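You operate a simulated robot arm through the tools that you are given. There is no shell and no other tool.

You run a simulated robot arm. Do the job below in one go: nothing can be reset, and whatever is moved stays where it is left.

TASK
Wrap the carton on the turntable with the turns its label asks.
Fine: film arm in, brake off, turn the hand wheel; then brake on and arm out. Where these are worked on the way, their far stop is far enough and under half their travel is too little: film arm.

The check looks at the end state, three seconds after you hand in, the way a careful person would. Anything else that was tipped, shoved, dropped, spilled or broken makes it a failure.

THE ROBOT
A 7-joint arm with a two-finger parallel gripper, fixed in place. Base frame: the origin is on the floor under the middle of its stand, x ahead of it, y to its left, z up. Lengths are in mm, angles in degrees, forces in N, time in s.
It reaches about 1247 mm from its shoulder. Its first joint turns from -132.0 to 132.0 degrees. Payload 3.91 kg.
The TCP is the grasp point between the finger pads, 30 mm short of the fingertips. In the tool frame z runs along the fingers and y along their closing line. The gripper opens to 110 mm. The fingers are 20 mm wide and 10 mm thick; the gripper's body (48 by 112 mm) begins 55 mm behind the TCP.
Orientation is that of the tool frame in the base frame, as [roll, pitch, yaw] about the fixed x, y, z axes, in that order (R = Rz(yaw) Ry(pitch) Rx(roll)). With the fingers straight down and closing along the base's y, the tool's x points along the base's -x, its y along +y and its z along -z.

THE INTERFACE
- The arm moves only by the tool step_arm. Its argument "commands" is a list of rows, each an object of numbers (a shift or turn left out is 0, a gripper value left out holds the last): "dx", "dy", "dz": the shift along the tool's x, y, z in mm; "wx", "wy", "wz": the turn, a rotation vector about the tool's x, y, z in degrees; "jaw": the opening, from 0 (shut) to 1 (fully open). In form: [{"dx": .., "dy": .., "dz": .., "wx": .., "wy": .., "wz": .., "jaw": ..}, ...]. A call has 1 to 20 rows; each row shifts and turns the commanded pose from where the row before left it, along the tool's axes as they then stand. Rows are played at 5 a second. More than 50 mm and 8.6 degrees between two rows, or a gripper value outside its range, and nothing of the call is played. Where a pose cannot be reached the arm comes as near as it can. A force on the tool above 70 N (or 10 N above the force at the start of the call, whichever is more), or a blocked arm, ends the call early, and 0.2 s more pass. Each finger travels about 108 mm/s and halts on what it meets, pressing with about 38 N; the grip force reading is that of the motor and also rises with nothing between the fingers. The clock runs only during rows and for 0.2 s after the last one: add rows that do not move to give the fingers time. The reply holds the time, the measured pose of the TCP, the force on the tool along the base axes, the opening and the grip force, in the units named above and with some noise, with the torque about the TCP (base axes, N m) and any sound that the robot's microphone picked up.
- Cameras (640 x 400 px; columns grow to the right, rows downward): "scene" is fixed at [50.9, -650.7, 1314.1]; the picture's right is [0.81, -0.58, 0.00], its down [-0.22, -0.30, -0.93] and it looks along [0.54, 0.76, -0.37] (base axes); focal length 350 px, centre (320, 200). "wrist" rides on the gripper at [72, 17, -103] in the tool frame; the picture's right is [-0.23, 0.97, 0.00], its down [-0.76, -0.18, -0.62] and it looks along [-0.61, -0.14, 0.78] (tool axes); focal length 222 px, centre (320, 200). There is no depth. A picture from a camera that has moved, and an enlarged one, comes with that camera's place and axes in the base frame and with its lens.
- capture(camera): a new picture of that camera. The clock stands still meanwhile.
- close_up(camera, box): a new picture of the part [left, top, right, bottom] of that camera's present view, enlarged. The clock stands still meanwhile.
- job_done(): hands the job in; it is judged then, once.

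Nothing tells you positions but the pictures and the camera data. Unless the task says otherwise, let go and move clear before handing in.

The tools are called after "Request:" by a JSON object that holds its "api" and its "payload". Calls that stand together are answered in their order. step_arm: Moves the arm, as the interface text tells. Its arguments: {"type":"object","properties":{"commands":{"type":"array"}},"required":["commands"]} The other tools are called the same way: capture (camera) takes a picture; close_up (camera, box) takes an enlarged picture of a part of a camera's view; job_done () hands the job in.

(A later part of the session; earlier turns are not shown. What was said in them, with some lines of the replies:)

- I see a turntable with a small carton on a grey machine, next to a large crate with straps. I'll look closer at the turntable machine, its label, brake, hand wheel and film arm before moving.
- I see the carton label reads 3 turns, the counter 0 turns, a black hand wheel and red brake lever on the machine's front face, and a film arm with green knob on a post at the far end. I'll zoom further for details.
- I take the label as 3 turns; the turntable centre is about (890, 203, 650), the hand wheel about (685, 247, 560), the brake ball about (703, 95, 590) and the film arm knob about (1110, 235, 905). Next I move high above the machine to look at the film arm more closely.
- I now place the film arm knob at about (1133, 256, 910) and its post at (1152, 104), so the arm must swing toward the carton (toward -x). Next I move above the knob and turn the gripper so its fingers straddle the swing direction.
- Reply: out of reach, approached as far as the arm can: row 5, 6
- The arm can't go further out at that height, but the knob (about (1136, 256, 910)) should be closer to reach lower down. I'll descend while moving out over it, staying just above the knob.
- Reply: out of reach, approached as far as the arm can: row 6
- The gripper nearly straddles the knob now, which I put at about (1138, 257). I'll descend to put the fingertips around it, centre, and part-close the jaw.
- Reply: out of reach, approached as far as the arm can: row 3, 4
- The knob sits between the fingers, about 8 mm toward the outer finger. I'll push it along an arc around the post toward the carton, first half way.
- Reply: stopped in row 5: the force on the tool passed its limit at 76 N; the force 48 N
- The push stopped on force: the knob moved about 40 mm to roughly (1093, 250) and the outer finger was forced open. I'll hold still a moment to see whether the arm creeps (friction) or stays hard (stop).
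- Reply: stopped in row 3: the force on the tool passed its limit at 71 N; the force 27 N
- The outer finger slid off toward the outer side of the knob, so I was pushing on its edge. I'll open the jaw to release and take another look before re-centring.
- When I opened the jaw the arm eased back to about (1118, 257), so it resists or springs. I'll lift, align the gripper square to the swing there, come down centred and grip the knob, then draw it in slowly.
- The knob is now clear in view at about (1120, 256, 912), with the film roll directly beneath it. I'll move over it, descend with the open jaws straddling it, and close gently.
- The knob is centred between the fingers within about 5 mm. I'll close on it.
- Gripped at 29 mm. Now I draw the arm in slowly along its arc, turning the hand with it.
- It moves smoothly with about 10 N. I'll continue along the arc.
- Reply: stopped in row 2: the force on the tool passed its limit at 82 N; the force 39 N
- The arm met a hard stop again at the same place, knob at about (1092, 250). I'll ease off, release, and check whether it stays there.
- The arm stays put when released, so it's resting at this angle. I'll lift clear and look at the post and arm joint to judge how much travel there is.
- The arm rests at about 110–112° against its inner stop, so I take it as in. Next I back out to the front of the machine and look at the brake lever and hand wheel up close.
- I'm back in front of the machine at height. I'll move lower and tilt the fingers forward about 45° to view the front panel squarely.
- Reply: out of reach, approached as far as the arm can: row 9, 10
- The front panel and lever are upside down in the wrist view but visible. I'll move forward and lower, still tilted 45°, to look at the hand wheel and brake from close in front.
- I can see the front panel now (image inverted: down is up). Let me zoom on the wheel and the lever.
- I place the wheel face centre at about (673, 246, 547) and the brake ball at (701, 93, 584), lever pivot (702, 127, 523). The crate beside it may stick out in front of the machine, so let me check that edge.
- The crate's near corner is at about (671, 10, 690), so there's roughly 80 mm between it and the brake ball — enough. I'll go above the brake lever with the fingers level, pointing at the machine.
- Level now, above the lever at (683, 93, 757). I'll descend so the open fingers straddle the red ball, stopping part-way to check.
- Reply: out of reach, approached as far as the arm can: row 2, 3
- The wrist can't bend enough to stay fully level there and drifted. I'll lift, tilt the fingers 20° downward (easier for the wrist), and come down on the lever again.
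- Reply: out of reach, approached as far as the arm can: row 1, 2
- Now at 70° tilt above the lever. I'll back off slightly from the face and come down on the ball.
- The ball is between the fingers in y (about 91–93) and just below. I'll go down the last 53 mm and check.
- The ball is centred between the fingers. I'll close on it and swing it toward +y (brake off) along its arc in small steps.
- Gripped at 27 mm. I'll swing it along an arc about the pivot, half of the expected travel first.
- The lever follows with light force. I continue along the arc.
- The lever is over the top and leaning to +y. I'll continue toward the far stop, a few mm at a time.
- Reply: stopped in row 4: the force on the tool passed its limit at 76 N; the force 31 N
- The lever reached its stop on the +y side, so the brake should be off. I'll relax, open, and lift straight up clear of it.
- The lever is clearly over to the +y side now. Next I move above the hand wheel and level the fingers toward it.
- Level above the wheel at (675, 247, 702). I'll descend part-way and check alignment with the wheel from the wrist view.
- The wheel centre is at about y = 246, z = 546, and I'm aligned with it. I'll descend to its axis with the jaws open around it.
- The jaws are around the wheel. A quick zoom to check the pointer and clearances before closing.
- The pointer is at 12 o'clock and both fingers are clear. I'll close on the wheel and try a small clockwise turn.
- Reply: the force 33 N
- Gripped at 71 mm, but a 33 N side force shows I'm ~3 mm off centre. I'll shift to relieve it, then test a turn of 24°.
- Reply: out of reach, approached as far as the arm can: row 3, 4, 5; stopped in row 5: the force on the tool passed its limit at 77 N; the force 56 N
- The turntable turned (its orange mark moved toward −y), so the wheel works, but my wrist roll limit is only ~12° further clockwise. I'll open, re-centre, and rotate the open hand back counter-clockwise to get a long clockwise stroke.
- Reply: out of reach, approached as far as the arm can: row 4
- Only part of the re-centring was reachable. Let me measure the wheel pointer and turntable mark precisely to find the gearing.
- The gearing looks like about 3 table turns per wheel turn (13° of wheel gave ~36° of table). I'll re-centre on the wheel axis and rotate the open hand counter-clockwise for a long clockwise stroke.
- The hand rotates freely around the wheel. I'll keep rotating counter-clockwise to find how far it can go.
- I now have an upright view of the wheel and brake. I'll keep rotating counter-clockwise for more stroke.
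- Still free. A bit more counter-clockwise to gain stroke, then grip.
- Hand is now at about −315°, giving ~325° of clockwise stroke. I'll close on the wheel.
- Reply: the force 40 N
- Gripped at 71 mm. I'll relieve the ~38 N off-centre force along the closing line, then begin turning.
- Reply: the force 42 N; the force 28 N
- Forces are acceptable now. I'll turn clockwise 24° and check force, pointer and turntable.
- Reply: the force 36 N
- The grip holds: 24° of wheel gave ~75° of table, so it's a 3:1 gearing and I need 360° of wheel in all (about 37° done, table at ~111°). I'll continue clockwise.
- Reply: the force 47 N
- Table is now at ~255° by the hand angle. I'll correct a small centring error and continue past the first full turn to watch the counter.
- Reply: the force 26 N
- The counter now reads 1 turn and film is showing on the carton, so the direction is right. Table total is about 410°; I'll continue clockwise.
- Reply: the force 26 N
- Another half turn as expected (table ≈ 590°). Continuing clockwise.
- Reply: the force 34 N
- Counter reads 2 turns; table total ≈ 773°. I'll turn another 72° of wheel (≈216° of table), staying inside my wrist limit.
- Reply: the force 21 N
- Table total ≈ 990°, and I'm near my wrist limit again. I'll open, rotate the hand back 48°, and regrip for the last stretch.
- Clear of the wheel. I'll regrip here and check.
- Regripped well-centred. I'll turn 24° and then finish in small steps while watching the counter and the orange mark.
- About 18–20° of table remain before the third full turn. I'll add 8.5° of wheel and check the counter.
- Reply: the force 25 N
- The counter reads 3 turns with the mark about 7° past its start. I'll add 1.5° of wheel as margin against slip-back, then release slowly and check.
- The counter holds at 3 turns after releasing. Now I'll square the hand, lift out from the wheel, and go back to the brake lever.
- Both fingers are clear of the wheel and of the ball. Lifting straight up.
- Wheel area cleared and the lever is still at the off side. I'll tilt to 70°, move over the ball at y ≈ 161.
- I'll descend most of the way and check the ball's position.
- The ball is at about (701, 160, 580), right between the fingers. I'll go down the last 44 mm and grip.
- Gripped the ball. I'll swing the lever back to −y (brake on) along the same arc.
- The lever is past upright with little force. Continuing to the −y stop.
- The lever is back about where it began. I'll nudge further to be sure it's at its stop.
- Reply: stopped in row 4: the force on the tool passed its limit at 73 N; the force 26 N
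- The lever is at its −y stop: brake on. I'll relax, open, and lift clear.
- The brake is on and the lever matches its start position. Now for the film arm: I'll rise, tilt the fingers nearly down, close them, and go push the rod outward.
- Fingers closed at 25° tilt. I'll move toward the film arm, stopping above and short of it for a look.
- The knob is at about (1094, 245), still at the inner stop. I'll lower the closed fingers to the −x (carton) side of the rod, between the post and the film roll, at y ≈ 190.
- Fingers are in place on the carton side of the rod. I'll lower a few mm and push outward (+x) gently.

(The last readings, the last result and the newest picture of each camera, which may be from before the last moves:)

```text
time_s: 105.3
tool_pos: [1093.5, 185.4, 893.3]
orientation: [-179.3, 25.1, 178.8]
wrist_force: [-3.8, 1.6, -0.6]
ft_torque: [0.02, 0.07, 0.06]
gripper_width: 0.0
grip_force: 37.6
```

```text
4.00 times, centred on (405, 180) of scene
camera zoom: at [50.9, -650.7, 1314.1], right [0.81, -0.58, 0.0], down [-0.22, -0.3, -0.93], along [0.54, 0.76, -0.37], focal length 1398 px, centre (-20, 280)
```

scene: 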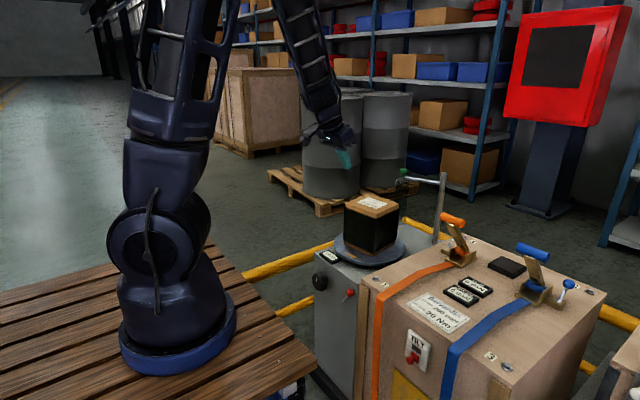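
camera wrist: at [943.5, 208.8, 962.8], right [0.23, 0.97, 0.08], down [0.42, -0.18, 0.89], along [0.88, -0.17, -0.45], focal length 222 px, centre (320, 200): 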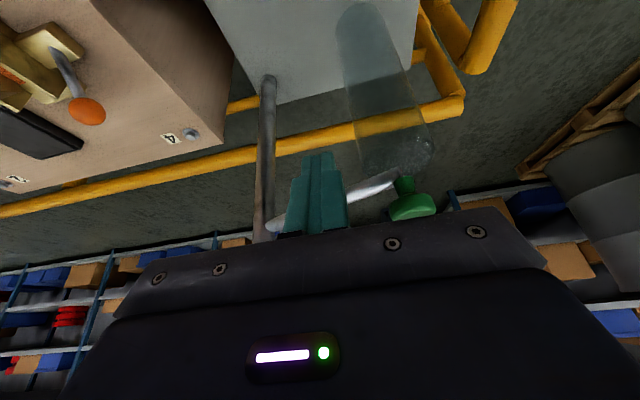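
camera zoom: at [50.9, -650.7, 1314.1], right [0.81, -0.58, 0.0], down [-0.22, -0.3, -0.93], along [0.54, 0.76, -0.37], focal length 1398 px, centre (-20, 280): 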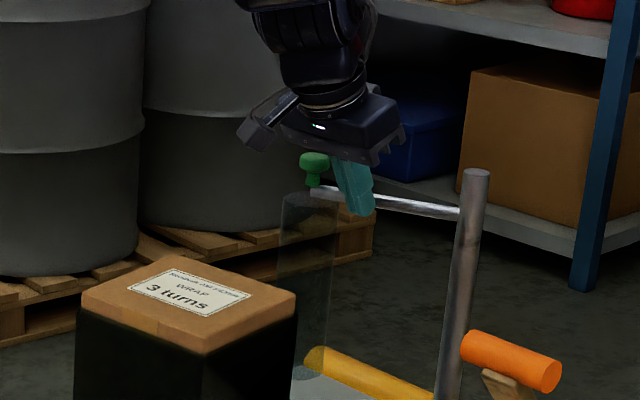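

Contact is just made with the rod at y ≈ 186. Pushing outward in small steps.

Request:
{"api": "step_arm", "payload": {"commands": [{"dx": -4.5, "dz": 2.1}, {"dx": -4.5, "dz": 2.1}, {"dx": -4.5, "dz": 2.1}, {"dx": -4.5, "dz": 2.1}, {}]}}

Request:
{"api": "close_up", "payload": {"camera": "wrist", "box": [200, 50, 480, 250]}}

Request:
{"api": "close_up", "payload": {"camera": "scene", "box": [350, 130, 460, 230]}}

```text
time_s: 106.5
tool_pos: [1116.0, 182.4, 893.1]
orientation: [-179.3, 25.2, 178.9]
wrist_force: [-0.1, 0.3, 1.0]
ft_torque: [0.04, -0.03, 0.0]
gripper_width: 0.0
grip_force: 37.4
```

```text
2.00 times, centred on (340, 150) of wrist
camera zoom: at [1007.2, 204.0, 956.2], right [0.23, 0.97, 0.08], down [0.42, -0.18, 0.89], along [0.88, -0.17, -0.45], focal length 444 px, centre (280, 300)
```

zoom: 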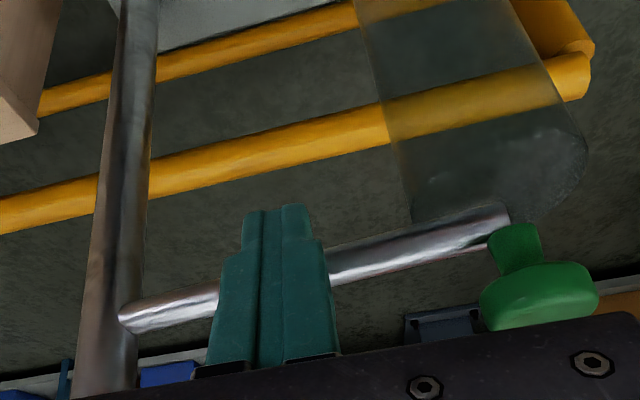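

```text
4.00 times, centred on (405, 180) of scene
camera zoom: at [50.9, -650.7, 1314.1], right [0.81, -0.58, 0.0], down [-0.22, -0.3, -0.93], along [0.54, 0.76, -0.37], focal length 1398 px, centre (-20, 280)
```

zoom: 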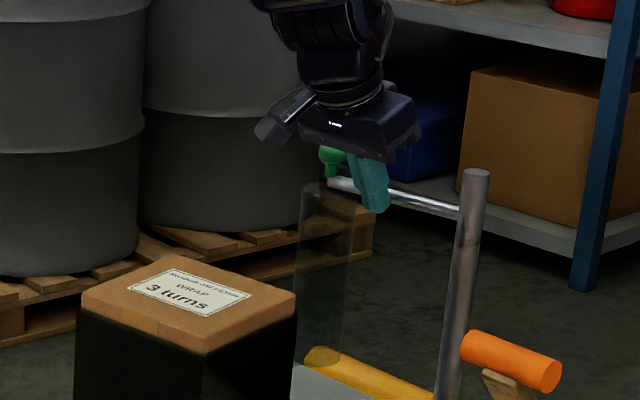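

The arm swings out easily. Continuing outward.

Request:
{"api": "step_arm", "payload": {"commands": [{"dx": -4.5, "dz": 2.1, "dy": 0.8}, {"dx": -4.5, "dz": 2.1, "dy": 0.8}, {"dx": -4.5, "dz": 2.1, "dy": 0.8}, {"dx": -4.5, "dz": 2.1, "dy": 0.8}, {}]}}

Request:
{"api": "close_up", "payload": {"camera": "wrist", "box": [200, 50, 480, 250]}}

Request:
{"api": "close_up", "payload": {"camera": "scene", "box": [350, 130, 460, 230]}}

```text
time_s: 107.3
tool_pos: [1123.4, 187.2, 887.4]
orientation: [-178.8, 24.1, 178.9]
wrist_force: [-5.5, 0.7, -2.0]
ft_torque: [0.04, 0.1, 0.03]
gripper_width: 0.2
grip_force: 37.6
stopped in row 4: the force on the tool passed its limit at 81 N (the readings are from after the stop); the commanded pose is now the measured one
```

```text
2.00 times, centred on (340, 150) of wrist
camera zoom: at [1017.1, 206.9, 951.3], right [0.23, 0.97, 0.08], down [0.43, -0.17, 0.88], along [0.87, -0.17, -0.46], focal length 444 px, centre (280, 300)
```

zoom: 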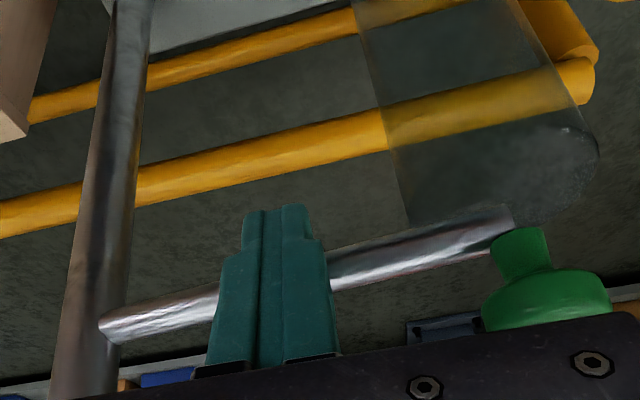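

```text
4.00 times, centred on (405, 180) of scene
camera zoom: at [50.9, -650.7, 1314.1], right [0.81, -0.58, 0.0], down [-0.22, -0.3, -0.93], along [0.54, 0.76, -0.37], focal length 1398 px, centre (-20, 280)
```

zoom: 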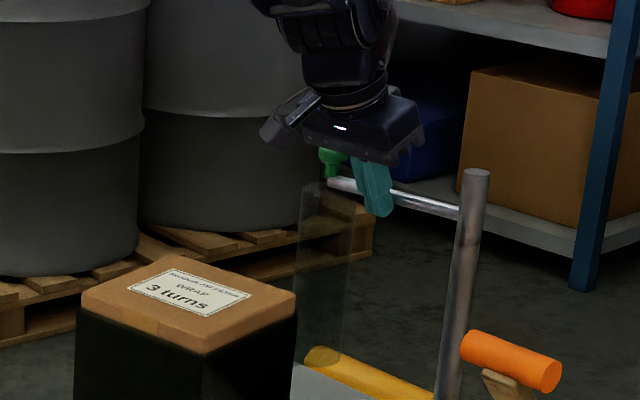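

I hit the outer stop at 81 N, so the film arm appears to be back out. I'll back the fingers away and compare the arm with its starting position.

Request:
{"api": "step_arm", "payload": {"commands": [{"dx": 9, "dz": -4.2}, {"dx": 13.5, "dz": -6.3}, {"dx": 13.5, "dz": -6.3}, {"dz": -30}, {"dz": -35}, {"dz": -40}, {"dz": -40}, {"dx": 30}, {"dx": 40}, {"dx": 40}, {"dx": 40}, {}]}}

Request:
{"api": "close_up", "payload": {"camera": "scene", "box": [390, 155, 460, 250]}}

Request:
{"api": "capture", "payload": {"camera": "wrist"}}

```text
time_s: 109.9
tool_pos: [888.8, 194.7, 959.0]
orientation: [-178.9, 24.3, 179.0]
wrist_force: [0.5, -0.4, 0.9]
ft_torque: [-0.03, -0.01, 0.0]
gripper_width: 0.0
grip_force: 38.1
```

```text
4.21 times, centred on (425, 202) of scene
camera zoom: at [50.9, -650.7, 1314.1], right [0.81, -0.58, 0.0], down [-0.22, -0.3, -0.93], along [0.54, 0.76, -0.37], focal length 1472 px, centre (-122, 190)
```

zoom: 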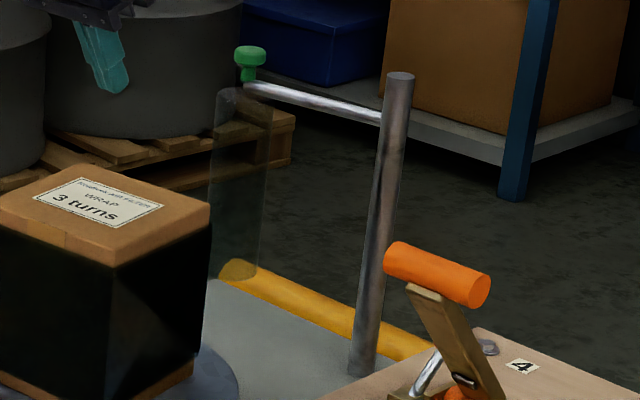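

```text
taken
camera wrist: at [780.0, 216.4, 1023.6], right [0.23, 0.97, 0.08], down [0.43, -0.17, 0.88], along [0.87, -0.17, -0.46], focal length 222 px, centre (320, 200)
```

wrist: 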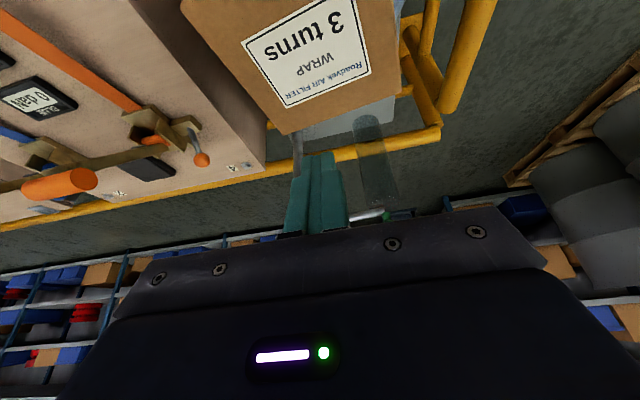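

The film arm now looks identical to its starting (out) position. I'll raise and retract the arm clear, then inspect everything once more.

Request:
{"api": "step_arm", "payload": {"commands": [{"dz": -40}, {"dz": -40}, {"dz": -40}, {"dx": 25, "dz": -40}, {"dx": 25, "dz": -40}, {"dx": 40}, {"dx": 40}, {"jaw": 0.5}, {}, {}]}}

Request:
{"api": "capture", "payload": {"camera": "scene"}}

Request:
{"api": "close_up", "payload": {"camera": "scene", "box": [300, 180, 440, 320]}}

Request:
{"api": "close_up", "payload": {"camera": "scene", "box": [305, 240, 375, 310]}}

Request:
{"api": "close_up", "payload": {"camera": "scene", "box": [380, 200, 640, 400]}}

```text
time_s: 112.1
tool_pos: [690.5, 201.7, 1089.0]
orientation: [-178.8, 24.3, 178.9]
wrist_force: [-0.9, -0.5, 0.1]
ft_torque: [0.01, 0.0, 0.02]
gripper_width: 55.2
grip_force: 0.1
```

```text
taken
```

scene: 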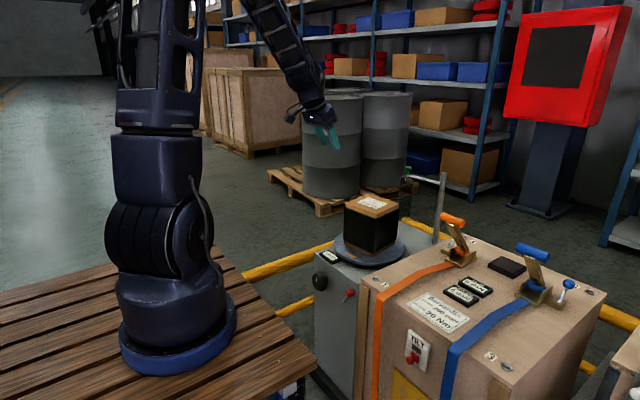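

```text
2.86 times, centred on (370, 250) of scene
camera zoom: at [50.9, -650.7, 1314.1], right [0.81, -0.58, 0.0], down [-0.22, -0.3, -0.93], along [0.54, 0.76, -0.37], focal length 998 px, centre (177, 57)
```

zoom: 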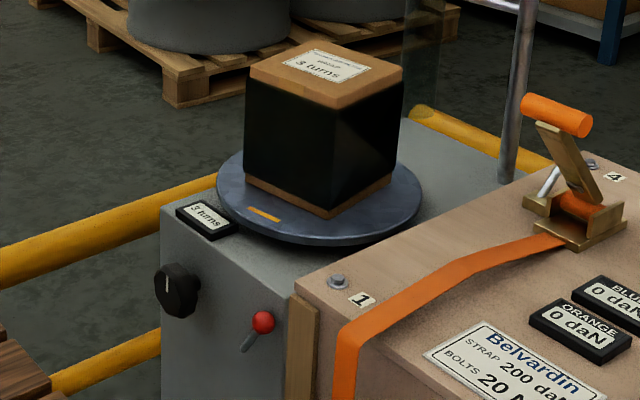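

```text
5.71 times, centred on (340, 275) of scene
camera zoom: at [50.9, -650.7, 1314.1], right [0.81, -0.58, 0.0], down [-0.22, -0.3, -0.93], along [0.54, 0.76, -0.37], focal length 1997 px, centre (206, -229)
```

zoom: 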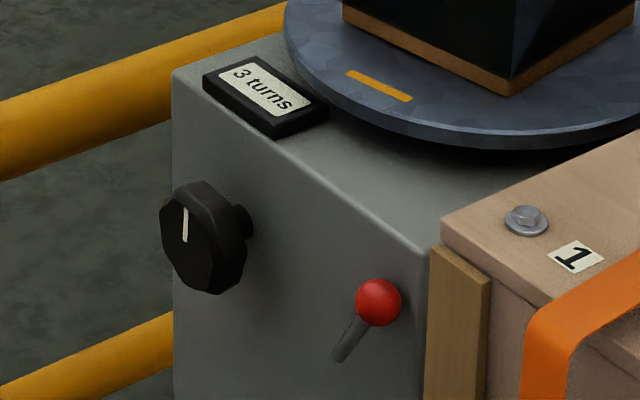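

```text
2.00 times, centred on (510, 300) of scene
camera zoom: at [50.9, -650.7, 1314.1], right [0.81, -0.58, 0.0], down [-0.22, -0.3, -0.93], along [0.54, 0.76, -0.37], focal length 699 px, centre (-60, 0)
```

zoom: 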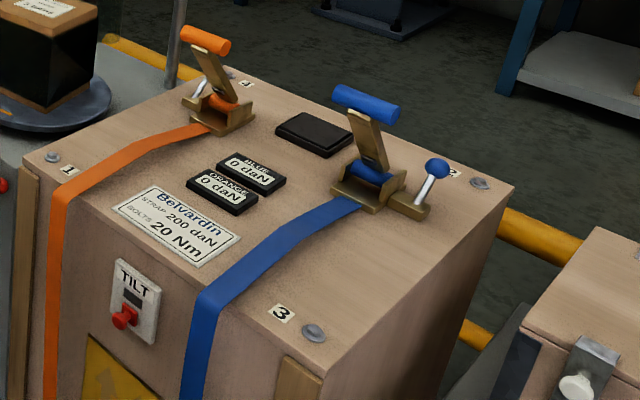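

The counter reads 3 turns and film covers the carton. The brake lever and the film arm are both back where they started, and nothing else has moved. The gripper is empty and clear of the machine, so I'm handing in.

Request:
{"api": "job_done", "payload": {}}

```text
The job is handed in.
```

The carton is wrapped with the 3 turns its label asks for, and I have handed the job in. I haven't seen the result of the check.

- **Turns:** the machine's counter reads 3. The turntable's orange mark stopped about 10° past its starting point, so slightly over three full turns rather than under.
- **Film arm:** I swung it in to its stop before wrapping. Afterwards I pushed it back out to its outer stop, and it looks the same as it did at the start.
- **Brake:** it is back on, with the lever at its original stop.
- **Surroundings:** in the last pictures nothing else had moved, and the gripper was empty and clear of the machine.

During the work, the force limit stopped the arm a few times, when the film arm and brake lever reached their stops and once when my wrist reached its turning limit on the hand wheel. I saw no damage from any of these.
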